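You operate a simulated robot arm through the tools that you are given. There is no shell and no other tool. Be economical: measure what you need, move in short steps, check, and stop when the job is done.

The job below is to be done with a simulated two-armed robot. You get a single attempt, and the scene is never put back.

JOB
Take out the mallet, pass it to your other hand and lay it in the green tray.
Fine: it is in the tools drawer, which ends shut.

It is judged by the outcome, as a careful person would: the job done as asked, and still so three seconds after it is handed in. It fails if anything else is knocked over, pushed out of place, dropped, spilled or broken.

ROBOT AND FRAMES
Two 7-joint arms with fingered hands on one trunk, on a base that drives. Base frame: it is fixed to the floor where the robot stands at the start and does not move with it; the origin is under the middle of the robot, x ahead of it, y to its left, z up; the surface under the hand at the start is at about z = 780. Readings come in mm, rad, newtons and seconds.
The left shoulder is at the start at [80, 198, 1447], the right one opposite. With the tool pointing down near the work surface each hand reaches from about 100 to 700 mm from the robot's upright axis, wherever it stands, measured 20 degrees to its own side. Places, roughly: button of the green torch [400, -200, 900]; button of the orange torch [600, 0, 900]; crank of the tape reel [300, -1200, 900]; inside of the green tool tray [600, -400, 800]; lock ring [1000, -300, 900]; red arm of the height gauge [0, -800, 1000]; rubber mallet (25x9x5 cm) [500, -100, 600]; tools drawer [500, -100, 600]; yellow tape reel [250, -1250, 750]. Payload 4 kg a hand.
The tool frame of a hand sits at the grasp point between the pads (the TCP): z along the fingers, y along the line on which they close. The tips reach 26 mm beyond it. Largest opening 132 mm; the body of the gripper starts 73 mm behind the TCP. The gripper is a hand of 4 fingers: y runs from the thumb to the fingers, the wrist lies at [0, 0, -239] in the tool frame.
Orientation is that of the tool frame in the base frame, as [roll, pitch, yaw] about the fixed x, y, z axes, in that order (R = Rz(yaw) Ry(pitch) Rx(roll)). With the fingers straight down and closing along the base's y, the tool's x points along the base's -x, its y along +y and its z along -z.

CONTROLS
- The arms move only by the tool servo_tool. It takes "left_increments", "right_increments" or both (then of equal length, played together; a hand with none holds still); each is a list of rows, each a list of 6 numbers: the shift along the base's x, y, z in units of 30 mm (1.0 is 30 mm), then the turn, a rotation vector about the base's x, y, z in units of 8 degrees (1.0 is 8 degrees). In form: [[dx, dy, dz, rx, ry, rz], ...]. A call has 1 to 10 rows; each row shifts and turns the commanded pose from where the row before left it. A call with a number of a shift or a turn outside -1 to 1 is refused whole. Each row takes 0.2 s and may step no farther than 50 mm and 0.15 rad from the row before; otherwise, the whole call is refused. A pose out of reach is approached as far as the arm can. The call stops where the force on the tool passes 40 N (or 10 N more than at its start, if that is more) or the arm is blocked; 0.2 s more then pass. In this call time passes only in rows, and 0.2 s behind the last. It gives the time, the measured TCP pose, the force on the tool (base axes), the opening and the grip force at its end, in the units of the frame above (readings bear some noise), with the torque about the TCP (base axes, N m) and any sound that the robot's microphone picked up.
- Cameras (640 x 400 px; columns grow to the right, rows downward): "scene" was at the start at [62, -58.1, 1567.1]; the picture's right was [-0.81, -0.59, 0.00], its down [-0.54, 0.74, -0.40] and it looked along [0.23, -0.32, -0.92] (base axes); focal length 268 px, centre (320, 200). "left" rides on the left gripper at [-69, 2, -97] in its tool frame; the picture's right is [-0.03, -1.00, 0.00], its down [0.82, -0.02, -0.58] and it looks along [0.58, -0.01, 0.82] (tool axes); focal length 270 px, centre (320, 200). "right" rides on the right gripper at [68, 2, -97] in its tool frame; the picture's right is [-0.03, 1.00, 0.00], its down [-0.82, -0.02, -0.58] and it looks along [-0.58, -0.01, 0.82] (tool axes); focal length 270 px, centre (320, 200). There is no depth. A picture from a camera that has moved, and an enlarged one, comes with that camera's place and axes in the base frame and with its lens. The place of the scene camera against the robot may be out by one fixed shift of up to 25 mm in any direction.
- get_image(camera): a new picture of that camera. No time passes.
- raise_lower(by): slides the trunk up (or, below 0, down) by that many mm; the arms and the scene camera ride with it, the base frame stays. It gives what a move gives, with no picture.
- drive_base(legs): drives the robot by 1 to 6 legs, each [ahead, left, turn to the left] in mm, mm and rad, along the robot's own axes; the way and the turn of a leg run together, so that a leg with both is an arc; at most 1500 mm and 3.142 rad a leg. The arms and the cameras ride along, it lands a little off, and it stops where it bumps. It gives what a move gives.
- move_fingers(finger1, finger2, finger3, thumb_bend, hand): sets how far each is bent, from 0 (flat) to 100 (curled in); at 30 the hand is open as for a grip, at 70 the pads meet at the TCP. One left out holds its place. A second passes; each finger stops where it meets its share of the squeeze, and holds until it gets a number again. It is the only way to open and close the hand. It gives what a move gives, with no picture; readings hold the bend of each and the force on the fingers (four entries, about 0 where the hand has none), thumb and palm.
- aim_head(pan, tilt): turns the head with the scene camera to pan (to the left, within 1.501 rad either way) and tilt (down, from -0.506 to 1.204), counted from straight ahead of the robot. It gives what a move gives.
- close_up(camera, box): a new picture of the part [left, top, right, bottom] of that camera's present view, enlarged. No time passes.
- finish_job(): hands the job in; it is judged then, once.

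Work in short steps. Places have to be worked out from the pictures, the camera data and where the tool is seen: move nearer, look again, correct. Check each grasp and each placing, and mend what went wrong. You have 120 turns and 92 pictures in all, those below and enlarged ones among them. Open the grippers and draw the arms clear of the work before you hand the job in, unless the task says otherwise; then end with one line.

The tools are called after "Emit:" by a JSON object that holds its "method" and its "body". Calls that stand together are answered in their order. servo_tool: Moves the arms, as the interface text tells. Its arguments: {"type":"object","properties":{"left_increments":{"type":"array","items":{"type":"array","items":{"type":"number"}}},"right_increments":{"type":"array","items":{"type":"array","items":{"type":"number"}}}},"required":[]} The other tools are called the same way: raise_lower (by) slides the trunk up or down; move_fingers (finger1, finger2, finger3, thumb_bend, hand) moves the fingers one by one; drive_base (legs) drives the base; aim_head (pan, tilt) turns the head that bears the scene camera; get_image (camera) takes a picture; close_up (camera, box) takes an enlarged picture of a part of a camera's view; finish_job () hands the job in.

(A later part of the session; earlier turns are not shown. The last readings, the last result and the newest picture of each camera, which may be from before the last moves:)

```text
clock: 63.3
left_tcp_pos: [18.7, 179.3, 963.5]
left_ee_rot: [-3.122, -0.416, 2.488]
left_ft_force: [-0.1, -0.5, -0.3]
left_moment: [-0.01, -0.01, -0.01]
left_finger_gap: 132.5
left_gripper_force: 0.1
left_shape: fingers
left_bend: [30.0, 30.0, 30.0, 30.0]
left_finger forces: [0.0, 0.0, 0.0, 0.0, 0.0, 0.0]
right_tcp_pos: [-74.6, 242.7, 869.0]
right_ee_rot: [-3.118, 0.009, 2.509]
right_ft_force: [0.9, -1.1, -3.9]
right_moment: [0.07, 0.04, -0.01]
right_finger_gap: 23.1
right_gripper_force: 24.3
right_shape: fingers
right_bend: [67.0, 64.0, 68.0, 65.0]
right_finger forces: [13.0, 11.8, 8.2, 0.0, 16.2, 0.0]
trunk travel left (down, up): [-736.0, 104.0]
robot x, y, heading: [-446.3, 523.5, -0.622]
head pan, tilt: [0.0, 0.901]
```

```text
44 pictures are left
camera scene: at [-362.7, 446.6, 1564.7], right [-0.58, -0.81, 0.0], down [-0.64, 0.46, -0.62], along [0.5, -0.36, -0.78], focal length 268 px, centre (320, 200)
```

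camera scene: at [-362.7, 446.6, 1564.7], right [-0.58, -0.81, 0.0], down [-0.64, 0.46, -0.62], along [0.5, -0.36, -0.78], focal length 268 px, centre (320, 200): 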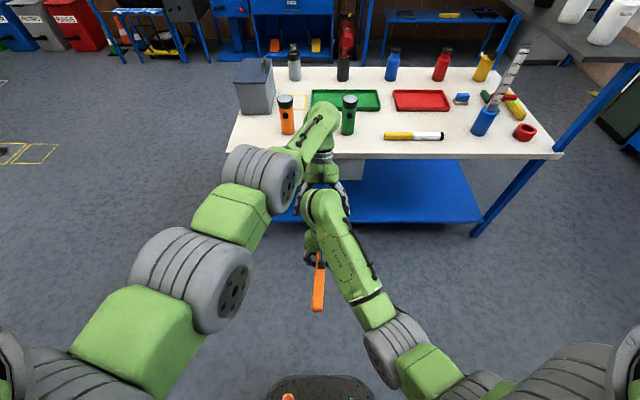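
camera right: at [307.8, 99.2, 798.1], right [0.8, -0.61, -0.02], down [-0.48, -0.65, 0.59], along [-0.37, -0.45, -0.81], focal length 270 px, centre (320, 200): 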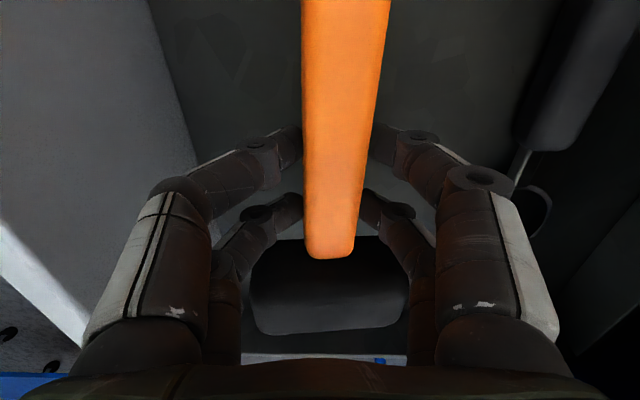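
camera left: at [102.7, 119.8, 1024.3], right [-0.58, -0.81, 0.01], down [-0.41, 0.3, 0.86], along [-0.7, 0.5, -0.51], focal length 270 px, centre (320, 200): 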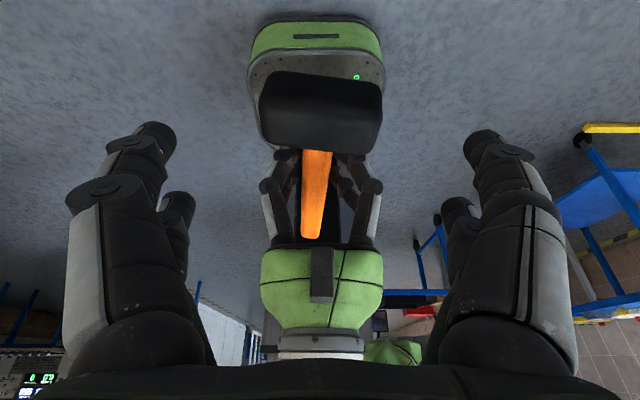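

The head is centred between the open left fingers. I advance 75 mm along the tool axis towards it.

Emit:
{"method": "servo_tool", "body": {"left_increments": [[-0.205, 0.149, -0.57, 0, 0, 0], [-0.205, 0.149, -0.57, 0, 0, 0], [-0.205, 0.149, -0.57, 0, 0, 0], [-0.205, 0.149, -0.57, 0, 0, 0]]}}

Emit:
{"method": "get_image", "body": {"camera": "left"}}

```text
clock: 64.3
left_tcp_pos: [-1.5, 196.3, 897.2]
left_ee_rot: [-3.117, -0.407, 2.485]
left_ft_force: [0.2, -0.6, -0.8]
left_moment: [0.0, -0.02, -0.02]
left_finger_gap: 132.6
left_gripper_force: 0.0
left_shape: fingers
left_bend: [30.0, 30.0, 30.0, 30.0]
left_finger forces: [0.0, 0.1, 0.0, 0.0, 0.0, 0.0]
right_tcp_pos: [-76.5, 244.3, 864.9]
right_ee_rot: [-3.112, 0.001, 2.51]
right_ft_force: [0.3, 0.4, -4.3]
right_moment: [0.0, 0.06, 0.07]
right_finger_gap: 23.0
right_gripper_force: 24.7
right_shape: fingers
right_bend: [67.0, 64.0, 68.0, 65.0]
right_finger forces: [12.9, 11.9, 8.1, 0.0, 16.2, 0.0]
trunk travel left (down, up): [-736.0, 104.0]
robot x, y, heading: [-446.5, 519.8, -0.623]
head pan, tilt: [0.0, 0.901]
```

```text
43 pictures are left
camera left: at [82.2, 137.7, 959.8], right [-0.58, -0.81, 0.01], down [-0.42, 0.31, 0.85], along [-0.7, 0.49, -0.52], focal length 270 px, centre (320, 200)
```

left: 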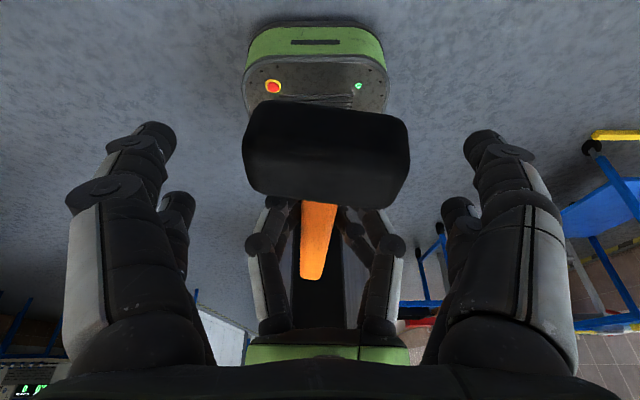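

Readings shifted a few mm on both hands, so I check the scene for arm-to-arm contact before going on.

Emit:
{"method": "close_up", "body": {"camera": "scene", "box": [180, 80, 440, 340]}}

```text
1.54 times, centred on (310, 210) of scene
camera zoom: at [-361.7, 448.2, 1564.7], right [-0.58, -0.81, 0.0], down [-0.64, 0.46, -0.62], along [0.5, -0.36, -0.78], focal length 412 px, centre (335, 185)
```

zoom: 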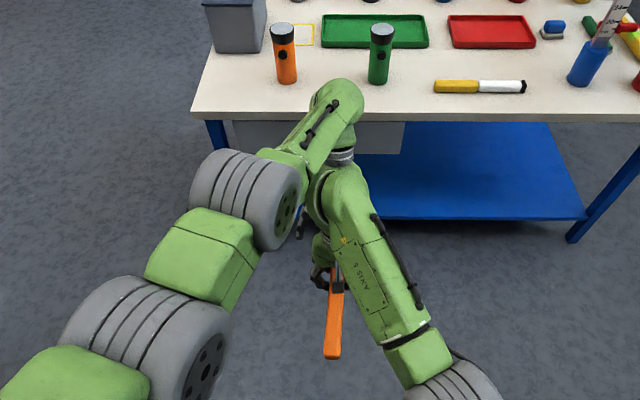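

The left forearm is pressing lightly on the right wrist. I back the left hand off, then carry both hands about 170 mm to the right, where the left forearm comes in more obliquely and clears the right wrist.

Emit:
{"method": "servo_tool", "body": {"left_increments": [[0.205, -0.149, 0.57, 0, 0, 0], [0.205, -0.149, 0.57, 0, 0, 0], [0.205, -0.149, 0.57, 0, 0, 0], [0.205, -0.149, 0.57, 0, 0, 0]]}}

Emit:
{"method": "servo_tool", "body": {"left_increments": [[-0.41, -0.57, 0, 0, 0, 0], [-0.41, -0.57, 0, 0, 0, 0], [-0.41, -0.57, 0, 0, 0, 0], [-0.41, -0.57, 0, 0, 0, 0], [-0.41, -0.57, 0, 0, 0, 0], [-0.41, -0.57, 0, 0, 0, 0], [-0.41, -0.57, 0, 0, 0, 0], [-0.41, -0.57, 0, 0, 0, 0]], "right_increments": [[-0.41, -0.57, 0, 0, 0, 0], [-0.41, -0.57, 0, 0, 0, 0], [-0.41, -0.57, 0, 0, 0, 0], [-0.41, -0.57, 0, 0, 0, 0], [-0.41, -0.57, 0, 0, 0, 0], [-0.41, -0.57, 0, 0, 0, 0], [-0.41, -0.57, 0, 0, 0, 0], [-0.41, -0.57, 0, 0, 0, 0]]}}

Emit:
{"method": "get_image", "body": {"camera": "scene"}}

```text
clock: 65.3
left_tcp_pos: [20.5, 180.7, 961.5]
left_ee_rot: [-3.121, -0.416, 2.486]
left_ft_force: [-0.5, 0.2, 0.1]
left_moment: [0.0, -0.01, -0.02]
left_finger_gap: 132.4
left_gripper_force: 0.0
left_shape: fingers
left_bend: [30.0, 30.0, 30.0, 30.0]
left_finger forces: [0.1, 0.1, 0.0, 0.1, 0.0, 0.0]
right_tcp_pos: [-74.4, 242.4, 870.1]
right_ee_rot: [-3.119, 0.012, 2.51]
right_ft_force: [-1.1, -1.0, -4.8]
right_moment: [0.02, 0.08, 0.02]
right_finger_gap: 22.8
right_gripper_force: 24.9
right_shape: fingers
right_bend: [67.0, 64.0, 68.0, 65.0]
right_finger forces: [13.0, 11.9, 8.1, 0.0, 16.2, 0.0]
trunk travel left (down, up): [-736.0, 104.0]
robot x, y, heading: [-445.9, 520.4, -0.629]
head pan, tilt: [0.0, 0.901]
```

```text
clock: 67.1
left_tcp_pos: [-85.3, 114.8, 968.7]
left_ee_rot: [-3.122, -0.415, 2.486]
left_ft_force: [-0.5, 0.2, -0.7]
left_moment: [0.04, -0.01, -0.01]
left_finger_gap: 132.6
left_gripper_force: 0.1
left_shape: fingers
left_bend: [30.0, 30.0, 30.0, 30.0]
left_finger forces: [0.0, 0.1, 0.0, 0.0, 0.1, 0.0]
left hand out of reach, approached as far as the arm can: row 2, 3, 4, 5, 6, 7, 8
right_tcp_pos: [-172.8, 104.1, 868.8]
right_ee_rot: [-3.117, 0.01, 2.512]
right_ft_force: [0.4, -0.3, -4.1]
right_moment: [0.05, 0.06, 0.02]
right_finger_gap: 22.9
right_gripper_force: 24.9
right_shape: fingers
right_bend: [67.0, 64.0, 68.0, 65.0]
right_finger forces: [13.0, 12.0, 8.2, 0.0, 16.2, 0.0]
trunk travel left (down, up): [-736.0, 104.0]
robot x, y, heading: [-444.9, 520.6, -0.624]
head pan, tilt: [0.0, 0.901]
```

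```text
41 pictures are left
camera scene: at [-363.2, 447.0, 1564.7], right [-0.58, -0.81, 0.0], down [-0.64, 0.46, -0.62], along [0.5, -0.36, -0.78], focal length 268 px, centre (320, 200)
```

scene: 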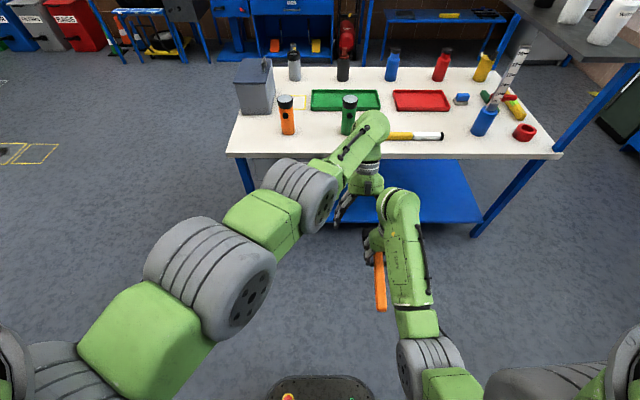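

The left arm hits its reach there, so I settle for a middle place: the mallet a little nearer the robot and less far right.

Emit:
{"method": "servo_tool", "body": {"right_increments": [[-0.15, 0.7, 0, 0, 0, 0], [-0.15, 0.7, 0, 0, 0, 0], [-0.15, 0.7, 0, 0, 0, 0], [-0.15, 0.7, 0, 0, 0, 0]], "left_increments": [[-0.08, 0.09, 0, 0, 0, 0], [-0.08, 0.09, 0, 0, 0, 0], [-0.08, 0.09, 0, 0, 0, 0], [-0.08, 0.09, 0, 0, 0, 0]]}}

Emit:
{"method": "get_image", "body": {"camera": "left"}}

Emit:
{"method": "close_up", "body": {"camera": "scene", "box": [220, 80, 480, 340]}}

```text
clock: 68.1
left_tcp_pos: [-94.3, 126.3, 968.6]
left_ee_rot: [-3.121, -0.417, 2.486]
left_ft_force: [-0.7, -0.1, 0.5]
left_moment: [-0.04, -0.01, 0.01]
left_finger_gap: 132.7
left_gripper_force: 0.1
left_shape: fingers
left_bend: [30.0, 30.0, 30.0, 30.0]
left_finger forces: [0.1, 0.1, 0.0, 0.0, 0.1, 0.1]
right_tcp_pos: [-191.6, 191.6, 869.7]
right_ee_rot: [-3.118, 0.012, 2.51]
right_ft_force: [0.4, 0.3, -3.9]
right_moment: [-0.02, 0.09, 0.02]
right_finger_gap: 22.9
right_gripper_force: 24.7
right_shape: fingers
right_bend: [67.0, 64.0, 68.0, 65.0]
right_finger forces: [13.0, 11.8, 8.1, 0.0, 16.2, 0.0]
trunk travel left (down, up): [-736.0, 104.0]
robot x, y, heading: [-447.7, 521.0, -0.627]
head pan, tilt: [0.0, 0.901]
```

```text
40 pictures are left
camera left: at [-10.5, 66.4, 1030.9], right [-0.59, -0.81, 0.01], down [-0.41, 0.31, 0.86], along [-0.7, 0.5, -0.51], focal length 270 px, centre (320, 200)
```

left: 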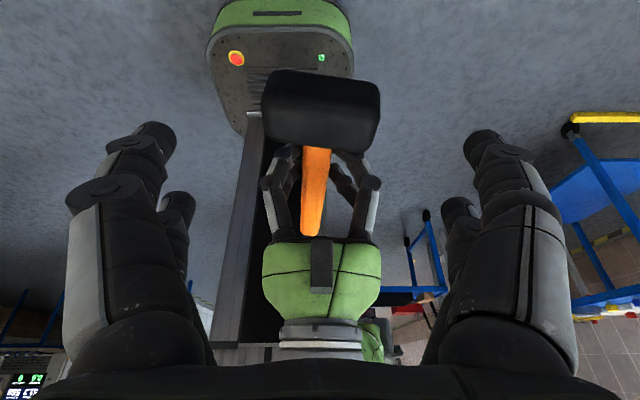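

```text
1.54 times, centred on (350, 210) of scene
camera zoom: at [-362.7, 448.8, 1564.8], right [-0.58, -0.81, 0.0], down [-0.64, 0.46, -0.62], along [0.5, -0.36, -0.78], focal length 412 px, centre (274, 185)
```

zoom: 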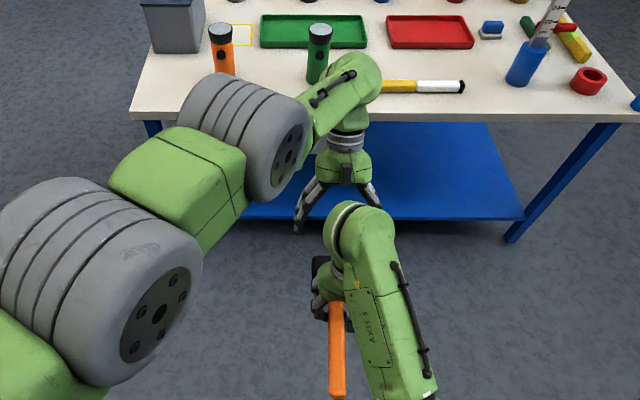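

Clear separation now, and the head is centred. I advance most of the way along the axis, watching both poses for contact.

Emit:
{"method": "servo_tool", "body": {"left_increments": [[-0.24, 0.165, -0.66, 0, 0, 0], [-0.24, 0.165, -0.66, 0, 0, 0], [-0.24, 0.165, -0.66, 0, 0, 0], [-0.24, 0.165, -0.66, 0, 0, 0]]}}

Emit:
{"method": "get_image", "body": {"camera": "left"}}

Emit:
{"method": "close_up", "body": {"camera": "scene", "box": [220, 80, 480, 340]}}

```text
clock: 69.1
left_tcp_pos: [-121.0, 140.1, 888.2]
left_ee_rot: [-3.122, -0.418, 2.485]
left_ft_force: [0.3, 0.4, 1.0]
left_moment: [-0.03, -0.01, 0.02]
left_finger_gap: 132.6
left_gripper_force: 0.0
left_shape: fingers
left_bend: [30.0, 30.0, 30.0, 30.0]
left_finger forces: [0.0, 0.0, 0.0, 0.0, 0.0, 0.0]
right_tcp_pos: [-190.8, 188.6, 869.1]
right_ee_rot: [-3.12, 0.009, 2.509]
right_ft_force: [0.0, -0.3, -4.1]
right_moment: [0.03, 0.04, -0.02]
right_finger_gap: 23.2
right_gripper_force: 24.7
right_shape: fingers
right_bend: [67.0, 64.0, 68.0, 65.0]
right_finger forces: [13.0, 11.9, 8.0, 0.1, 16.2, 0.0]
trunk travel left (down, up): [-736.0, 104.0]
robot x, y, heading: [-448.4, 524.1, -0.623]
head pan, tilt: [0.0, 0.901]
```

```text
38 pictures are left
camera left: at [-37.9, 82.2, 949.6], right [-0.58, -0.81, 0.01], down [-0.41, 0.3, 0.86], along [-0.7, 0.5, -0.51], focal length 270 px, centre (320, 200)
```

left: 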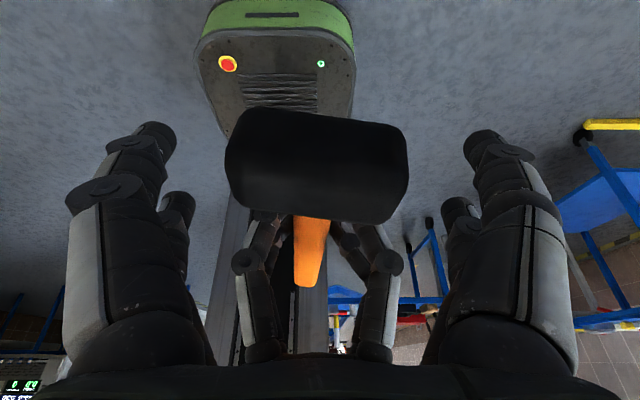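

```text
1.54 times, centred on (350, 210) of scene
camera zoom: at [-361.9, 447.5, 1564.7], right [-0.58, -0.81, 0.0], down [-0.64, 0.46, -0.62], along [0.5, -0.36, -0.78], focal length 412 px, centre (274, 185)
```

zoom: 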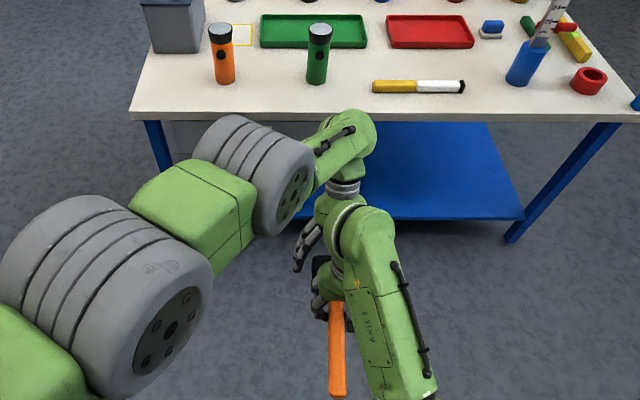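

No contact now. The head's centre is about 35 mm deeper; I go in with a slight turn to match the head's ~5° tilt.

Emit:
{"method": "servo_tool", "body": {"left_increments": [[-0.15, 0.11, -0.31, -0.21, 0.15, -0.15], [-0.15, 0.11, -0.31, -0.21, 0.15, -0.15], [-0.15, 0.11, -0.31, 0, 0, 0]]}}

Emit:
{"method": "get_image", "body": {"camera": "left"}}

```text
clock: 69.9
left_tcp_pos: [-133.2, 144.6, 858.5]
left_ee_rot: [-3.044, -0.415, 2.413]
left_ft_force: [1.2, -1.6, 0.9]
left_moment: [0.01, -0.02, -0.02]
left_finger_gap: 132.4
left_gripper_force: 0.1
left_shape: fingers
left_bend: [30.0, 30.0, 30.0, 30.0]
left_finger forces: [0.0, 0.0, 0.0, 0.0, 0.0, 0.1]
left hand out of reach, approached as far as the arm can: row 1, 2
right_tcp_pos: [-191.6, 189.4, 869.8]
right_ee_rot: [-3.118, 0.011, 2.509]
right_ft_force: [-0.5, -0.8, -4.6]
right_moment: [0.03, 0.08, 0.03]
right_finger_gap: 23.2
right_gripper_force: 25.1
right_shape: fingers
right_bend: [67.0, 64.0, 68.0, 65.0]
right_finger forces: [13.0, 12.0, 8.1, 0.1, 16.2, 0.0]
trunk travel left (down, up): [-736.0, 104.0]
robot x, y, heading: [-447.6, 523.8, -0.624]
head pan, tilt: [0.0, 0.901]
```

```text
36 pictures are left
camera left: at [-48.9, 85.4, 919.1], right [-0.62, -0.78, 0.08], down [-0.36, 0.37, 0.86], along [-0.7, 0.5, -0.51], focal length 270 px, centre (320, 200)
```

left: 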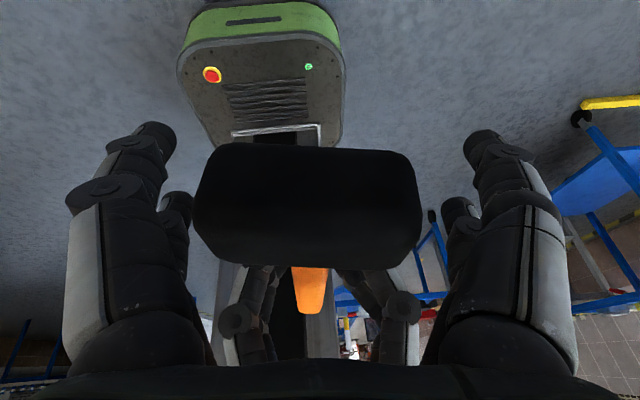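

The head is now between the pads, 5 mm off centre. I correct that and close the left hand on the head.

Emit:
{"method": "servo_tool", "body": {"left_increments": [[0.07, 0.14, -0.1, 0, 0, 0]]}}

Emit:
{"method": "move_fingers", "body": {"hand": "left", "finger1": 60, "finger2": 60, "finger3": 60, "thumb_bend": 60}}

Emit:
{"method": "get_image", "body": {"camera": "left"}}

```text
clock: 70.3
left_tcp_pos: [-129.4, 148.1, 854.0]
left_ee_rot: [-3.043, -0.413, 2.411]
left_ft_force: [0.3, -0.4, -1.2]
left_moment: [0.01, -0.02, -0.01]
left_finger_gap: 132.7
left_gripper_force: 0.0
left_shape: fingers
left_bend: [30.0, 30.0, 30.0, 30.0]
left_finger forces: [0.0, 0.1, 0.0, 0.0, 0.0, 0.0]
left hand out of reach, approached as far as the arm can: row 1
right_tcp_pos: [-190.2, 190.4, 868.4]
right_ee_rot: [-3.118, 0.009, 2.511]
right_ft_force: [0.4, 0.1, -3.7]
right_moment: [-0.01, 0.05, 0.02]
right_finger_gap: 23.2
right_gripper_force: 24.6
right_shape: fingers
right_bend: [67.0, 64.0, 68.0, 65.0]
right_finger forces: [12.9, 11.9, 8.0, 0.0, 16.3, 0.0]
trunk travel left (down, up): [-736.0, 104.0]
robot x, y, heading: [-444.7, 522.0, -0.628]
head pan, tilt: [0.0, 0.901]
```

```text
clock: 71.3
left_tcp_pos: [-130.7, 146.6, 854.9]
left_ee_rot: [-3.042, -0.413, 2.412]
left_ft_force: [-4.8, -2.9, 0.2]
left_moment: [-0.09, 0.07, 0.27]
left_finger_gap: 82.1
left_gripper_force: 27.1
left_shape: fingers
left_bend: [46.0, 46.0, 45.0, 52.0]
left_finger forces: [11.7, 13.3, 8.7, 0.0, 21.4, 0.0]
right_tcp_pos: [-190.7, 189.8, 869.2]
right_ee_rot: [-3.118, 0.01, 2.51]
right_ft_force: [4.2, 3.2, -3.2]
right_moment: [0.13, -0.11, 0.05]
right_finger_gap: 22.9
right_gripper_force: 23.9
right_shape: fingers
right_bend: [67.0, 64.0, 68.0, 66.0]
right_finger forces: [13.6, 13.1, 6.6, 0.1, 14.4, 0.0]
trunk travel left (down, up): [-736.0, 104.0]
robot x, y, heading: [-446.3, 516.3, -0.626]
head pan, tilt: [0.0, 0.901]
```

```text
35 pictures are left
camera left: at [-45.9, 88.4, 915.2], right [-0.62, -0.78, 0.08], down [-0.36, 0.37, 0.86], along [-0.7, 0.5, -0.51], focal length 270 px, centre (320, 200)
```

left: 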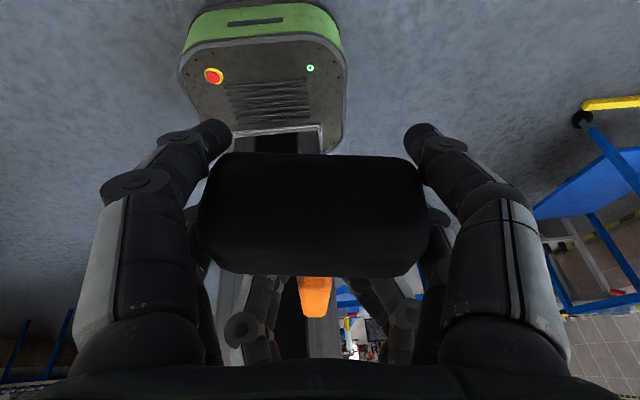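

The head is held (82 mm, 27 N, all fingers loaded). I release the handle with the right hand.

Emit:
{"method": "move_fingers", "body": {"hand": "right", "finger1": 42, "finger2": 42, "finger3": 42, "thumb_bend": 42}}

Emit:
{"method": "get_image", "body": {"camera": "left"}}

```text
clock: 72.3
left_tcp_pos: [-129.4, 147.3, 854.4]
left_ee_rot: [-3.044, -0.413, 2.413]
left_ft_force: [0.0, 0.6, 0.7]
left_moment: [-0.16, -0.17, -0.01]
left_finger_gap: 81.7
left_gripper_force: 27.9
left_shape: fingers
left_bend: [46.0, 46.0, 46.0, 52.0]
left_finger forces: [12.2, 15.3, 8.0, 0.1, 19.4, 0.0]
right_tcp_pos: [-189.5, 189.6, 869.0]
right_ee_rot: [-3.118, 0.011, 2.51]
right_ft_force: [-0.4, -0.3, 0.6]
right_moment: [0.0, -0.01, 0.02]
right_finger_gap: 92.6
right_gripper_force: 0.1
right_shape: fingers
right_bend: [42.0, 42.0, 42.0, 42.0]
right_finger forces: [0.0, 0.0, 0.0, 0.0, 0.0, 0.1]
trunk travel left (down, up): [-736.0, 104.0]
robot x, y, heading: [-444.7, 518.4, -0.624]
head pan, tilt: [0.0, 0.901]
```

```text
34 pictures are left
camera left: at [-45.6, 88.6, 915.0], right [-0.62, -0.78, 0.08], down [-0.36, 0.37, 0.86], along [-0.7, 0.5, -0.51], focal length 270 px, centre (320, 200)
```

left: 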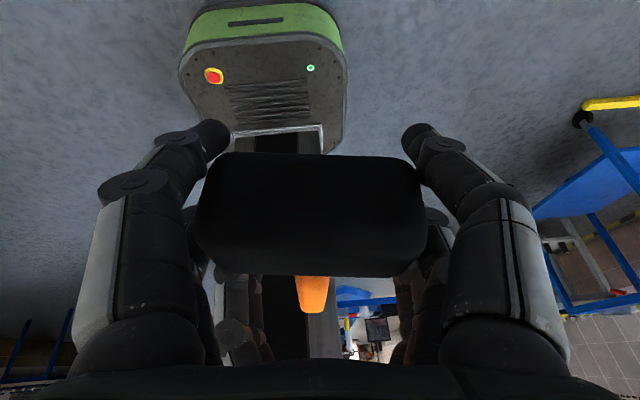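

The left hand holds it alone without movement. I raise the right hand off the handle and draw it back to the right.

Emit:
{"method": "servo_tool", "body": {"right_increments": [[0, 0, 0.5, 0, 0, 0], [0, 0, 0.7, 0, 0, 0], [0, 0, 0.8, 0, 0, 0], [0, 0, 0.8, 0, 0, 0], [-0.3, -0.4, 0.2, 0, 0, 0], [-0.4, -0.55, 0, 0, 0, 0], [-0.4, -0.55, 0, 0, 0, 0], [-0.4, -0.55, 0, 0, 0, 0], [-0.4, -0.55, 0, 0, 0, 0], [-0.4, -0.55, 0, 0, 0, 0]]}}

Emit:
{"method": "get_image", "body": {"camera": "scene"}}

```text
clock: 74.5
left_tcp_pos: [-129.3, 147.3, 854.6]
left_ee_rot: [-3.042, -0.413, 2.414]
left_ft_force: [0.1, 0.2, 0.5]
left_moment: [-0.15, -0.17, 0.03]
left_finger_gap: 81.6
left_gripper_force: 27.7
left_shape: fingers
left_bend: [46.0, 46.0, 46.0, 52.0]
left_finger forces: [12.2, 15.3, 7.9, 0.0, 19.3, 0.0]
right_tcp_pos: [-259.4, 95.2, 958.3]
right_ee_rot: [-3.12, 0.011, 2.512]
right_ft_force: [-0.9, 0.1, 0.3]
right_moment: [-0.01, 0.0, 0.04]
right_finger_gap: 92.5
right_gripper_force: 0.0
right_shape: fingers
right_bend: [42.0, 42.0, 42.0, 42.0]
right_finger forces: [0.1, 0.0, 0.1, 0.0, 0.1, 0.0]
trunk travel left (down, up): [-736.0, 104.0]
robot x, y, heading: [-444.1, 521.6, -0.625]
head pan, tilt: [0.0, 0.901]
```

```text
33 pictures are left
camera scene: at [-362.4, 447.5, 1564.7], right [-0.58, -0.81, 0.0], down [-0.64, 0.46, -0.62], along [0.5, -0.36, -0.78], focal length 268 px, centre (320, 200)
```

scene: 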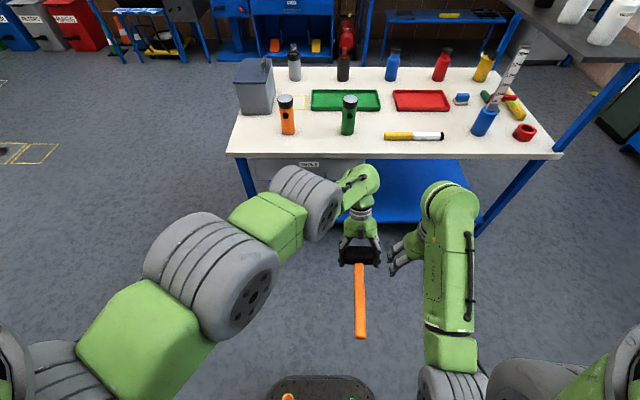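

The handover worked. Tray centre is estimated at f≈715, t≈20 (base ≈ (591,-403)). I lift the mallet and shift it left, while drawing the right hand further away.

Emit:
{"method": "servo_tool", "body": {"left_increments": [[0.49, 0.675, 0.5, 0, 0, 0], [0.49, 0.675, 0.5, 0, 0, 0], [0.49, 0.675, 0.5, 0, 0, 0], [0.49, 0.675, 0.5, 0, 0, 0], [0.49, 0.675, 0.6, 0, 0, 0], [0.49, 0.675, 0.6, 0, 0, 0], [0.49, 0.675, 0.6, 0, 0, 0], [0.49, 0.675, 0.6, 0, 0, 0]], "right_increments": [[-0.53, -0.03, 0, 0, 0, 0], [-0.53, -0.03, 0, 0, 0, 0], [-0.53, -0.03, 0, 0, 0, 0], [-0.53, -0.03, 0, 0, 0, 0], [-0.53, -0.03, 0, 0, 0, 0], [-0.53, -0.03, 0, 0, 0, 0], [-0.53, -0.03, 0, 0, 0, 0], [-0.53, -0.03, 0, 0, 0, 0]]}}

Emit:
{"method": "servo_tool", "body": {"left_increments": [[0, 0, 0, 0, 0, 1], [0, 0, 0, 0, 0, 1], [0, 0, 0, 0, 0, 1], [0, 0, 0, 0, 0, 1], [0, 0, 0, 0, 0, 1], [0, 0, 0, 0, 0, 1]]}}

Emit:
{"method": "get_image", "body": {"camera": "scene"}}

```text
clock: 76.4
left_tcp_pos: [46.1, 217.7, 948.7]
left_ee_rot: [-3.043, -0.412, 2.413]
left_ft_force: [0.9, -0.1, -3.3]
left_moment: [-0.17, -0.15, 0.0]
left_finger_gap: 81.7
left_gripper_force: 27.5
left_shape: fingers
left_bend: [46.0, 46.0, 46.0, 52.0]
left_finger forces: [12.3, 15.2, 8.0, 0.0, 19.3, 0.0]
left hand out of reach, approached as far as the arm can: row 1, 2, 3, 4, 5, 6, 7, 8
right_tcp_pos: [-342.7, 52.6, 1001.2]
right_ee_rot: [-3.053, 0.142, 2.581]
right_ft_force: [-0.1, 0.2, -0.4]
right_moment: [-0.01, -0.02, 0.03]
right_finger_gap: 92.4
right_gripper_force: 0.0
right_shape: fingers
right_bend: [42.0, 42.0, 42.0, 42.0]
right_finger forces: [0.0, 0.0, 0.0, 0.0, 0.0, 0.0]
trunk travel left (down, up): [-736.0, 104.0]
robot x, y, heading: [-448.8, 520.7, -0.621]
head pan, tilt: [0.0, 0.901]
stopped in row 8 (right hand): the arm was blocked; the commanded pose is now the measured one
```

```text
clock: 77.8
left_tcp_pos: [81.1, 182.0, 934.7]
left_ee_rot: [-3.045, -0.414, -3.03]
left_ft_force: [-0.4, -1.0, -3.4]
left_moment: [0.04, -0.26, -0.02]
left_finger_gap: 81.7
left_gripper_force: 27.4
left_shape: fingers
left_bend: [46.0, 46.0, 46.0, 52.0]
left_finger forces: [12.2, 15.1, 8.1, 0.1, 19.2, 0.1]
left hand out of reach, approached as far as the arm can: row 1, 2, 3, 4, 5, 6
right_tcp_pos: [-343.3, 53.2, 1000.8]
right_ee_rot: [-3.054, 0.14, 2.584]
right_ft_force: [0.0, -0.5, 0.3]
right_moment: [-0.01, 0.04, -0.01]
right_finger_gap: 92.6
right_gripper_force: 0.0
right_shape: fingers
right_bend: [42.0, 42.0, 42.0, 42.0]
right_finger forces: [0.0, 0.1, 0.0, 0.0, 0.1, 0.0]
trunk travel left (down, up): [-736.0, 104.0]
robot x, y, heading: [-443.5, 522.8, -0.623]
head pan, tilt: [0.0, 0.901]
```

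```text
32 pictures are left
camera scene: at [-361.6, 447.8, 1564.7], right [-0.58, -0.81, 0.0], down [-0.64, 0.46, -0.62], along [0.5, -0.36, -0.78], focal length 268 px, centre (320, 200)
```

scene: 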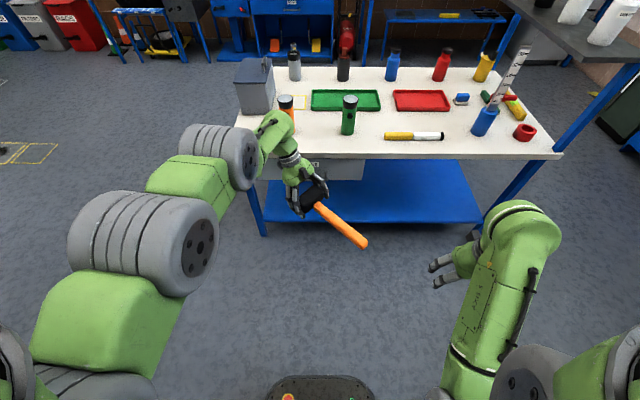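

The left arm is near an inner limit and drifts outward, but that's where I need it. I finish the yaw so that the handle points right, along the tray's long axis.

Emit:
{"method": "servo_tool", "body": {"left_increments": [[0.2, -0.15, 0, 0, 0, 1], [0.2, -0.15, 0, 0, 0, 1], [0.2, -0.15, 0, 0, 0, 1], [0, 0, 0, 0, 0, 1], [0, 0, 0, 0, 0, 1]]}}

Emit:
{"method": "get_image", "body": {"camera": "scene"}}

```text
clock: 79.0
left_tcp_pos: [95.3, 169.6, 932.5]
left_ee_rot: [-3.044, -0.414, -2.822]
left_ft_force: [-0.5, -0.9, -4.2]
left_moment: [0.1, -0.23, 0.0]
left_finger_gap: 81.6
left_gripper_force: 27.3
left_shape: fingers
left_bend: [46.0, 46.0, 46.0, 52.0]
left_finger forces: [12.1, 15.1, 8.0, 0.1, 19.1, 0.1]
left hand out of reach, approached as far as the arm can: row 1, 2, 3, 4, 5
right_tcp_pos: [-343.2, 53.8, 999.9]
right_ee_rot: [-3.053, 0.139, 2.584]
right_ft_force: [-0.5, 0.7, 0.2]
right_moment: [0.0, 0.01, -0.01]
right_finger_gap: 92.5
right_gripper_force: 0.0
right_shape: fingers
right_bend: [42.0, 42.0, 42.0, 42.0]
right_finger forces: [0.0, 0.0, 0.1, 0.0, 0.0, 0.0]
trunk travel left (down, up): [-736.0, 104.0]
robot x, y, heading: [-442.2, 522.7, -0.619]
head pan, tilt: [0.0, 0.901]
```

```text
31 pictures are left
camera scene: at [-361.6, 447.9, 1564.6], right [-0.58, -0.81, 0.0], down [-0.64, 0.46, -0.62], along [0.5, -0.36, -0.78], focal length 268 px, centre (320, 200)
```

scene: 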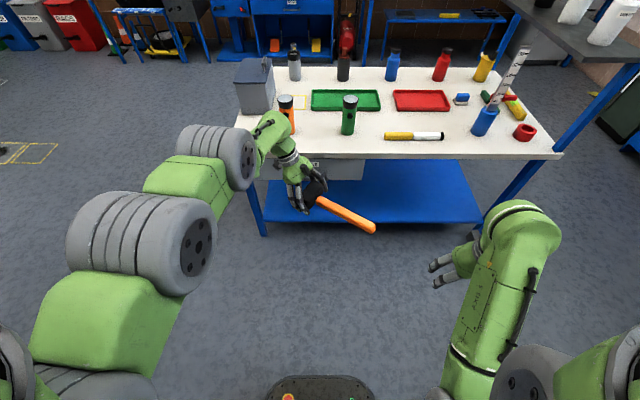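

Yaw stopped about 30° short at a joint limit; a lower hand relative to the shoulder should free it. I raise the trunk by 100 mm and lower the arm while continuing the yaw.

Emit:
{"method": "raise_lower", "body": {"by": 100}}

Emit:
{"method": "servo_tool", "body": {"left_increments": [[0, 0, -0.4, 0, 0, 0.4], [0, 0, -0.4, 0, 0, 0.6], [0, 0, -0.3, 0, 0, 1], [0, 0, 0, 0, 0, 1], [0, 0, 0, 0, 0, 1]]}}

```text
clock: 80.3
left_tcp_pos: [96.2, 170.8, 1033.0]
left_ee_rot: [-3.045, -0.412, -2.824]
left_ft_force: [-0.4, 0.4, -3.0]
left_moment: [0.05, -0.24, -0.01]
left_finger_gap: 81.6
left_gripper_force: 27.4
left_shape: fingers
left_bend: [46.0, 46.0, 46.0, 52.0]
left_finger forces: [12.1, 15.0, 8.0, 0.0, 19.1, 0.0]
right_tcp_pos: [-342.9, 52.3, 1100.1]
right_ee_rot: [-3.051, 0.14, 2.584]
right_ft_force: [-1.7, 0.3, 0.7]
right_moment: [0.01, 0.0, -0.02]
right_finger_gap: 92.7
right_gripper_force: 0.1
right_shape: fingers
right_bend: [42.0, 42.0, 42.0, 42.0]
right_finger forces: [0.0, 0.0, 0.1, 0.0, 0.0, 0.0]
trunk travel left (down, up): [-836.0, 4.0]
robot x, y, heading: [-446.2, 517.2, -0.626]
head pan, tilt: [0.0, 0.901]
```

```text
clock: 81.5
left_tcp_pos: [97.0, 170.1, 1019.3]
left_ee_rot: [-3.045, -0.413, -2.774]
left_ft_force: [-0.5, 0.3, -3.8]
left_moment: [0.11, -0.22, -0.04]
left_finger_gap: 81.8
left_gripper_force: 27.2
left_shape: fingers
left_bend: [46.0, 46.0, 46.0, 53.0]
left_finger forces: [12.2, 15.0, 8.0, 0.1, 19.2, 0.1]
left hand out of reach, approached as far as the arm can: row 2, 3, 4, 5
right_tcp_pos: [-343.7, 53.6, 1100.4]
right_ee_rot: [-3.052, 0.141, 2.582]
right_ft_force: [0.8, 0.4, 0.4]
right_moment: [0.05, 0.02, -0.03]
right_finger_gap: 93.0
right_gripper_force: 0.1
right_shape: fingers
right_bend: [42.0, 42.0, 42.0, 42.0]
right_finger forces: [0.1, 0.0, 0.0, 0.0, 0.0, 0.0]
trunk travel left (down, up): [-836.0, 4.0]
robot x, y, heading: [-443.6, 523.1, -0.619]
head pan, tilt: [0.0, 0.901]
```

Each bit lower buys more yaw. I test in free space how far it can yaw with the arm 130 mm lower.

Emit:
{"method": "servo_tool", "body": {"left_increments": [[0, 0, -0.8, 0, 0, 0], [0, 0, -0.8, 0, 0, 0], [0, 0, -0.8, 0, 0, 0.2], [0, 0, -0.8, 0, 0, 0.5], [0, 0, -0.8, 0, 0, 0.8], [0, 0, -0.4, 0, 0, 0.8], [0, 0, 0, 0, 0, 0.8], [0, 0, 0, 0, 0, 0.4]]}}

```text
clock: 83.3
left_tcp_pos: [84.2, 180.8, 926.9]
left_ee_rot: [-3.046, -0.415, -2.565]
left_ft_force: [-0.1, 0.4, -3.5]
left_moment: [0.12, -0.21, 0.03]
left_finger_gap: 81.5
left_gripper_force: 27.3
left_shape: fingers
left_bend: [46.0, 46.0, 46.0, 53.0]
left_finger forces: [12.1, 14.9, 8.0, 0.0, 19.1, 0.0]
left hand out of reach, approached as far as the arm can: row 2, 3, 4, 5, 6, 7, 8
right_tcp_pos: [-344.9, 53.4, 1100.0]
right_ee_rot: [-3.053, 0.14, 2.582]
right_ft_force: [-0.1, -0.2, -0.7]
right_moment: [0.02, -0.02, -0.02]
right_finger_gap: 92.7
right_gripper_force: 0.1
right_shape: fingers
right_bend: [42.0, 42.0, 42.0, 42.0]
right_finger forces: [0.1, 0.0, 0.1, 0.0, 0.0, 0.1]
trunk travel left (down, up): [-836.0, 4.0]
robot x, y, heading: [-448.7, 522.7, -0.622]
head pan, tilt: [0.0, 0.901]
```

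Yaw is now within ~15° of the tray's axis, and a small base turn gives the rest. At this height the mallet can't cross above the green torch, so I'll drive in to its right, then sidestep left over the tray. First I pull the right hand in towards the middle.

Emit:
{"method": "servo_tool", "body": {"right_increments": [[0.39, 0.54, -0.2, 0, 0, 0], [0.39, 0.54, -0.2, 0, 0, 0], [0.39, 0.54, -0.1, 0, 0, 0], [0.39, 0.54, 0, 0, 0, 0]]}}

Emit:
{"method": "drive_base", "body": {"legs": [[0, -346, 0], [400, 0, 0.12]]}}

Emit:
{"method": "get_image", "body": {"camera": "scene"}}

```text
clock: 84.5
left_tcp_pos: [83.1, 181.8, 928.2]
left_ee_rot: [-3.044, -0.413, -2.563]
left_ft_force: [0.7, 0.4, -3.8]
left_moment: [0.12, -0.2, 0.0]
left_finger_gap: 81.5
left_gripper_force: 27.3
left_shape: fingers
left_bend: [46.0, 46.0, 46.0, 53.0]
left_finger forces: [12.1, 14.9, 8.0, 0.0, 19.1, 0.1]
right_tcp_pos: [-316.6, 80.3, 1100.4]
right_ee_rot: [-3.047, 0.185, 2.437]
right_ft_force: [-0.1, 0.0, 0.0]
right_moment: [0.03, 0.01, -0.04]
right_finger_gap: 92.5
right_gripper_force: 0.1
right_shape: fingers
right_bend: [42.0, 42.0, 42.0, 42.0]
right_finger forces: [0.0, 0.0, 0.0, 0.0, 0.0, 0.1]
trunk travel left (down, up): [-836.0, 4.0]
robot x, y, heading: [-448.1, 520.4, -0.625]
head pan, tilt: [0.0, 0.901]
stopped in row 4 (right hand): the arm was blocked; the commanded pose is now the measured one
```

```text
clock: 88.8
left_tcp_pos: [243.0, -257.0, 928.6]
left_ee_rot: [-3.043, -0.412, -2.457]
left_ft_force: [-0.5, 0.3, -4.6]
left_moment: [0.16, -0.19, -0.01]
left_finger_gap: 81.5
left_gripper_force: 26.9
left_shape: fingers
left_bend: [46.0, 46.0, 46.0, 53.0]
left_finger forces: [12.0, 15.0, 8.0, 0.0, 19.0, 0.0]
right_tcp_pos: [-143.6, -401.0, 1099.0]
right_ee_rot: [-3.047, 0.188, 2.548]
right_ft_force: [-0.4, -0.2, 0.5]
right_moment: [-0.03, -0.02, -0.02]
right_finger_gap: 92.4
right_gripper_force: 0.1
right_shape: fingers
right_bend: [42.0, 42.0, 42.0, 42.0]
right_finger forces: [0.0, 0.0, 0.1, 0.0, 0.1, 0.0]
trunk travel left (down, up): [-836.0, 4.0]
robot x, y, heading: [-315.8, 25.0, -0.515]
head pan, tilt: [0.0, 0.901]
```

```text
30 pictures are left
camera scene: at [-231.6, -38.7, 1665.0], right [-0.49, -0.87, 0.0], down [-0.68, 0.38, -0.62], along [0.54, -0.31, -0.78], focal length 268 px, centre (320, 200)
```

scene: 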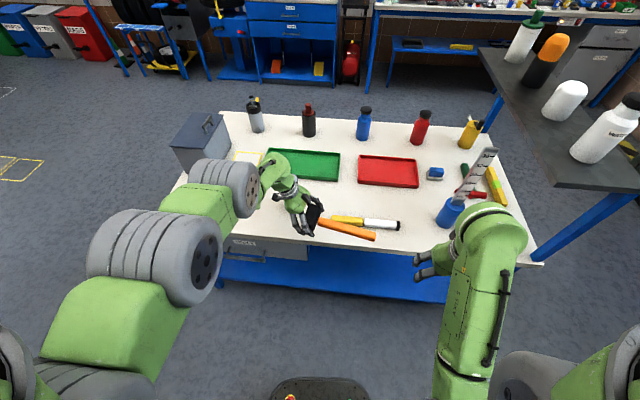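

The hand sits just right of the green torch. To keep margin I want another 80 mm to the right, so first I bring the right hand inward and lower, away from the height gauge.

Emit:
{"method": "servo_tool", "body": {"right_increments": [[0.3, -0.1, -0.8, 0, 0, 0], [0.6, 0.3, -0.8, 0, 0, 0], [0.6, 0.6, -0.8, 0, 0, 0], [0.6, 0.6, -0.6, 0, 0, 0], [0.5, 0.6, 0, 0, 0, 0]]}}

Emit:
{"method": "get_image", "body": {"camera": "scene"}}

```text
clock: 90.0
left_tcp_pos: [245.8, -256.7, 926.8]
left_ee_rot: [-3.044, -0.413, -2.455]
left_ft_force: [0.3, 0.3, -3.9]
left_moment: [0.14, -0.2, -0.03]
left_finger_gap: 81.5
left_gripper_force: 27.0
left_shape: fingers
left_bend: [46.0, 46.0, 46.0, 53.0]
left_finger forces: [12.1, 15.0, 7.9, 0.0, 19.1, 0.0]
right_tcp_pos: [-63.0, -341.9, 1008.8]
right_ee_rot: [-3.048, 0.185, 2.548]
right_ft_force: [0.0, -0.2, 0.2]
right_moment: [0.02, -0.03, 0.0]
right_finger_gap: 92.8
right_gripper_force: 0.2
right_shape: fingers
right_bend: [42.0, 42.0, 42.0, 42.0]
right_finger forces: [0.0, 0.0, 0.0, 0.0, 0.1, 0.0]
trunk travel left (down, up): [-836.0, 4.0]
robot x, y, heading: [-315.6, 23.9, -0.516]
head pan, tilt: [0.0, 0.901]
```

```text
29 pictures are left
camera scene: at [-227.4, -40.7, 1664.7], right [-0.49, -0.87, 0.0], down [-0.68, 0.39, -0.62], along [0.54, -0.31, -0.78], focal length 268 px, centre (320, 200)
```

scene: 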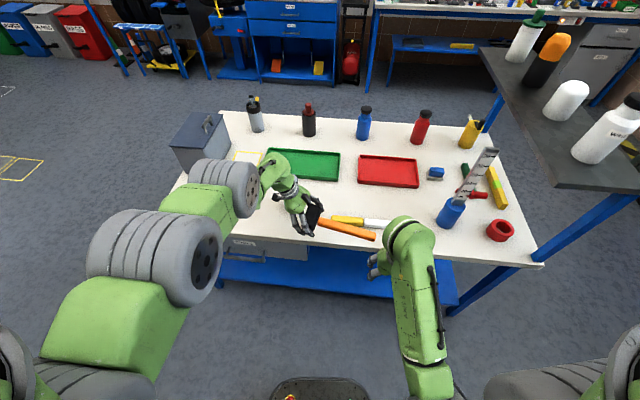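

Clear. I sidestep 80 mm right and drive forward the first 200 mm.

Emit:
{"method": "drive_base", "body": {"legs": [[-9, -80, 0], [199, -22, 0]]}}

Emit:
{"method": "get_image", "body": {"camera": "scene"}}

```text
clock: 92.3
left_tcp_pos: [357.1, -442.5, 929.6]
left_ee_rot: [-3.041, -0.412, -2.459]
left_ft_force: [-0.6, 0.4, -3.2]
left_moment: [0.19, -0.26, -0.03]
left_finger_gap: 81.3
left_gripper_force: 27.2
left_shape: fingers
left_bend: [46.0, 46.0, 46.0, 53.0]
left_finger forces: [12.2, 15.0, 7.9, 0.0, 19.1, 0.0]
right_tcp_pos: [46.9, -524.7, 1009.5]
right_ee_rot: [-3.046, 0.19, 2.545]
right_ft_force: [0.6, -0.2, -1.2]
right_moment: [-0.05, 0.03, 0.0]
right_finger_gap: 92.7
right_gripper_force: 0.0
right_shape: fingers
right_bend: [42.0, 42.0, 42.0, 42.0]
right_finger forces: [0.0, 0.1, 0.1, 0.0, 0.0, 0.1]
trunk travel left (down, up): [-836.0, 4.0]
robot x, y, heading: [-202.8, -162.3, -0.516]
head pan, tilt: [0.0, 0.901]
```

```text
28 pictures are left
camera scene: at [-118.7, -222.3, 1665.2], right [-0.49, -0.87, 0.0], down [-0.68, 0.39, -0.62], along [0.54, -0.31, -0.78], focal length 268 px, centre (320, 200)
```

scene: 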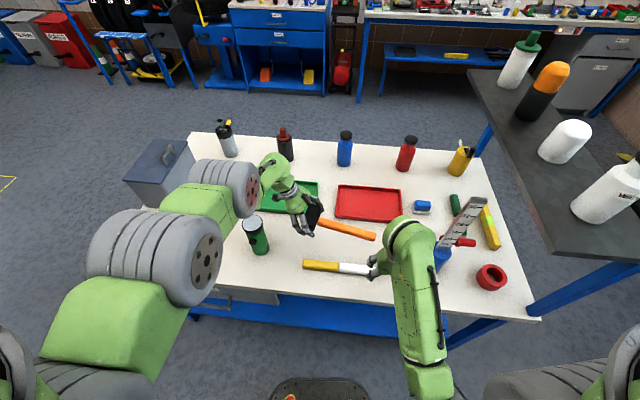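

The torch is passed. Now I go diagonally forward-left so that the mallet head comes over the tray's left part.

Emit:
{"method": "drive_base", "body": {"legs": [[195, 249, 0]]}}

Emit:
{"method": "get_image", "body": {"camera": "scene"}}

Emit:
{"method": "get_image", "body": {"camera": "left"}}

```text
clock: 94.4
left_tcp_pos: [648.3, -325.7, 927.8]
left_ee_rot: [-3.044, -0.412, -2.455]
left_ft_force: [0.3, 0.4, -4.0]
left_moment: [0.15, -0.24, -0.02]
left_finger_gap: 81.3
left_gripper_force: 26.8
left_shape: fingers
left_bend: [46.0, 46.0, 46.0, 53.0]
left_finger forces: [12.1, 14.9, 8.0, 0.0, 19.2, 0.0]
right_tcp_pos: [341.4, -408.5, 1008.5]
right_ee_rot: [-3.051, 0.186, 2.547]
right_ft_force: [-0.1, -1.0, -0.1]
right_moment: [0.0, 0.0, 0.01]
right_finger_gap: 92.4
right_gripper_force: 0.0
right_shape: fingers
right_bend: [42.0, 42.0, 42.0, 42.0]
right_finger forces: [0.1, 0.1, 0.0, 0.0, 0.0, 0.0]
trunk travel left (down, up): [-836.0, 4.0]
robot x, y, heading: [86.1, -40.5, -0.515]
head pan, tilt: [0.0, 0.901]
```

```text
27 pictures are left
camera scene: at [173.7, -109.5, 1664.9], right [-0.49, -0.87, 0.0], down [-0.68, 0.39, -0.62], along [0.54, -0.3, -0.78], focal length 268 px, centre (320, 200)
```

scene: 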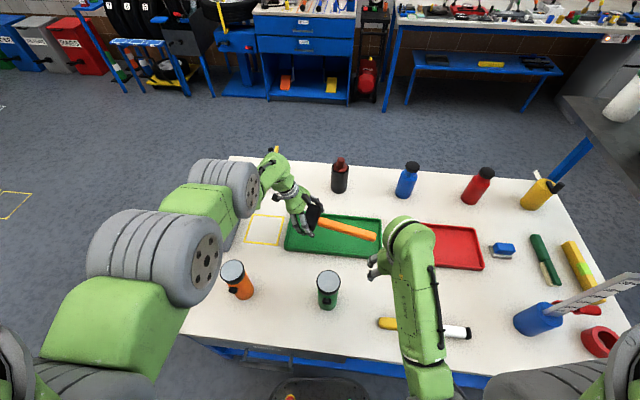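

```text
26 pictures are left
camera left: at [720.7, -252.5, 989.1], right [0.68, -0.73, 0.08], down [-0.42, -0.3, 0.85], along [-0.6, -0.61, -0.51], focal length 270 px, centre (320, 200)
```

left: 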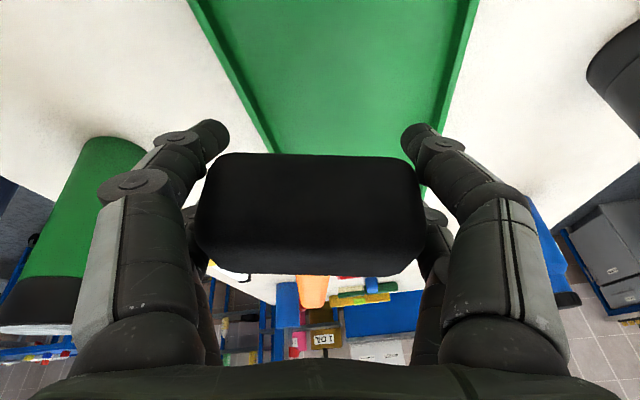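

From the left camera the tray's rim spans f≈659–824 and t≈-150..193, so I need ~25 mm more forward. I make that shift and lower the trunk by 75 mm.

Emit:
{"method": "servo_tool", "body": {"left_increments": [[0.34, -0.25, 0, 0, 0, 0], [0.34, -0.25, 0, 0, 0, 0]]}}

Emit:
{"method": "raise_lower", "body": {"by": -70}}

Emit:
{"method": "get_image", "body": {"camera": "scene"}}

Emit:
{"method": "get_image", "body": {"camera": "left"}}

```text
clock: 95.0
left_tcp_pos: [648.5, -325.4, 927.3]
left_ee_rot: [-3.046, -0.413, -2.454]
left_ft_force: [-0.3, 0.2, -3.7]
left_moment: [0.17, -0.22, -0.02]
left_finger_gap: 81.4
left_gripper_force: 26.6
left_shape: fingers
left_bend: [46.0, 46.0, 46.0, 53.0]
left_finger forces: [12.1, 14.9, 8.0, 0.1, 19.2, 0.0]
left hand out of reach, approached as far as the arm can: row 1, 2
right_tcp_pos: [340.6, -410.2, 1008.0]
right_ee_rot: [-3.047, 0.186, 2.548]
right_ft_force: [0.6, 0.1, -0.5]
right_moment: [-0.02, -0.01, 0.0]
right_finger_gap: 92.9
right_gripper_force: 0.0
right_shape: fingers
right_bend: [42.0, 42.0, 42.0, 42.0]
right_finger forces: [0.0, 0.0, 0.0, 0.0, 0.0, 0.0]
trunk travel left (down, up): [-836.0, 4.0]
robot x, y, heading: [89.1, -44.8, -0.515]
head pan, tilt: [0.0, 0.901]
```

```text
clock: 96.1
left_tcp_pos: [650.4, -324.2, 856.6]
left_ee_rot: [-3.047, -0.414, -2.453]
left_ft_force: [-0.3, -0.2, -4.0]
left_moment: [0.13, -0.22, -0.03]
left_finger_gap: 81.8
left_gripper_force: 27.0
left_shape: fingers
left_bend: [46.0, 46.0, 46.0, 53.0]
left_finger forces: [12.1, 14.9, 8.0, 0.1, 19.1, 0.0]
right_tcp_pos: [341.4, -408.1, 938.5]
right_ee_rot: [-3.047, 0.184, 2.55]
right_ft_force: [-0.1, -0.2, -0.3]
right_moment: [0.0, -0.02, 0.03]
right_finger_gap: 92.6
right_gripper_force: 0.0
right_shape: fingers
right_bend: [42.0, 42.0, 42.0, 42.0]
right_finger forces: [0.0, 0.0, 0.0, 0.2, 0.1, 0.0]
trunk travel left (down, up): [-766.0, 74.0]
robot x, y, heading: [87.9, -45.9, -0.511]
head pan, tilt: [0.0, 0.901]
```

```text
25 pictures are left
camera scene: at [177.4, -108.3, 1594.7], right [-0.49, -0.87, 0.0], down [-0.68, 0.38, -0.62], along [0.54, -0.3, -0.78], focal length 268 px, centre (320, 200)
```

scene: 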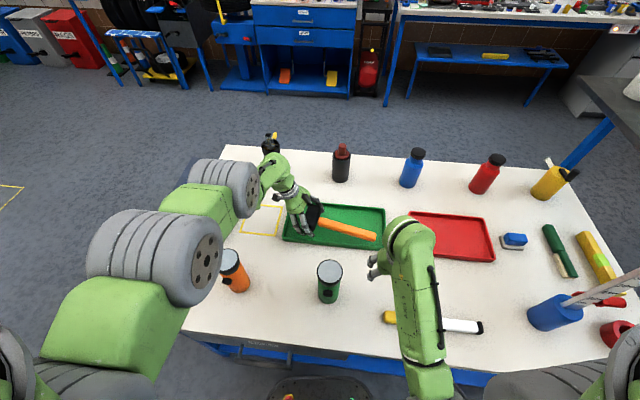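

```text
24 pictures are left
camera left: at [722.8, -251.8, 917.8], right [0.68, -0.73, 0.08], down [-0.42, -0.3, 0.86], along [-0.6, -0.61, -0.51], focal length 270 px, centre (320, 200)
```

left: 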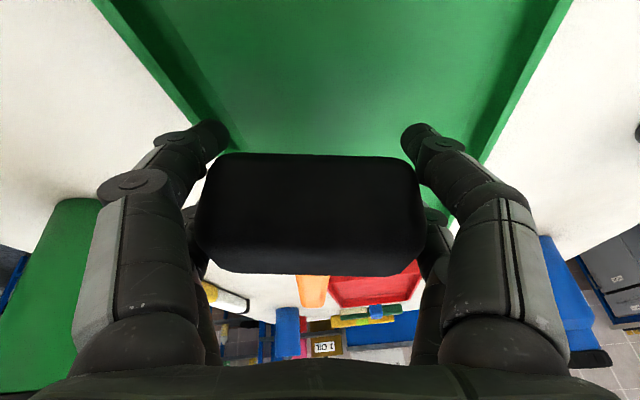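

Arm can't extend further, so I drive the base 22 mm ahead instead, then check.

Emit:
{"method": "drive_base", "body": {"legs": [[22, 0, 0]]}}

Emit:
{"method": "get_image", "body": {"camera": "left"}}

Emit:
{"method": "close_up", "body": {"camera": "scene", "box": [190, 140, 440, 300]}}

```text
clock: 96.8
left_tcp_pos: [648.9, -324.2, 855.1]
left_ee_rot: [-3.049, -0.414, -2.454]
left_ft_force: [0.6, -0.2, -4.0]
left_moment: [0.14, -0.18, 0.01]
left_finger_gap: 81.5
left_gripper_force: 26.7
left_shape: fingers
left_bend: [46.0, 46.0, 46.0, 53.0]
left_finger forces: [12.1, 14.7, 8.0, 0.0, 19.1, 0.0]
right_tcp_pos: [342.8, -408.7, 939.2]
right_ee_rot: [-3.048, 0.185, 2.548]
right_ft_force: [-0.3, -0.1, 0.1]
right_moment: [-0.04, 0.01, -0.03]
right_finger_gap: 93.0
right_gripper_force: 0.0
right_shape: fingers
right_bend: [42.0, 42.0, 42.0, 42.0]
right_finger forces: [0.0, 0.0, 0.0, 0.1, 0.1, 0.1]
trunk travel left (down, up): [-766.0, 74.0]
robot x, y, heading: [84.8, -46.0, -0.511]
head pan, tilt: [0.0, 0.901]
stopped in leg 1: the robot was blocked; the commanded pose is now the measured one
```

```text
23 pictures are left
camera left: at [721.6, -251.0, 916.4], right [0.68, -0.73, 0.07], down [-0.42, -0.3, 0.86], along [-0.6, -0.61, -0.51], focal length 270 px, centre (320, 200)
```

left: 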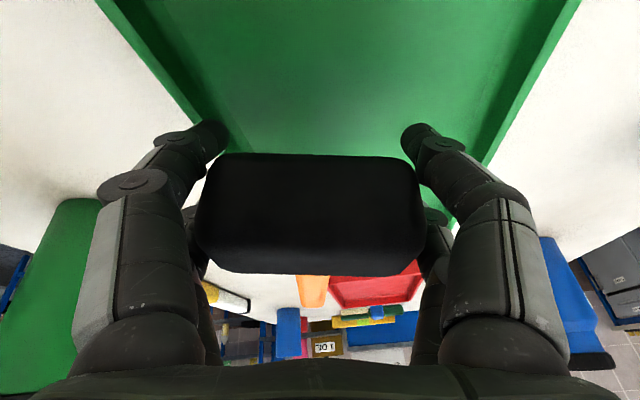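

```text
2.50 times, centred on (315, 220) of scene
camera zoom: at [177.1, -108.4, 1594.7], right [-0.49, -0.87, 0.0], down [-0.68, 0.39, -0.62], along [0.54, -0.3, -0.78], focal length 670 px, centre (332, 150)
```

zoom: 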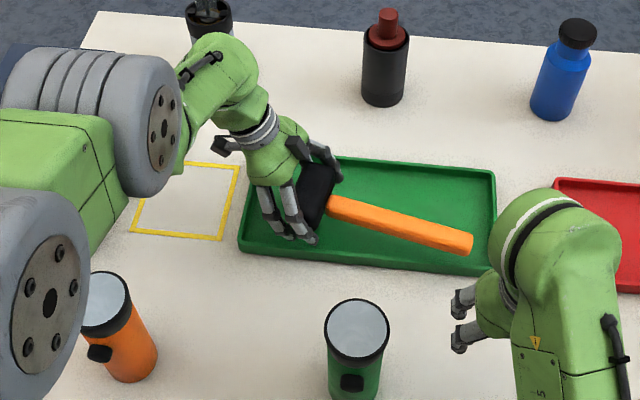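

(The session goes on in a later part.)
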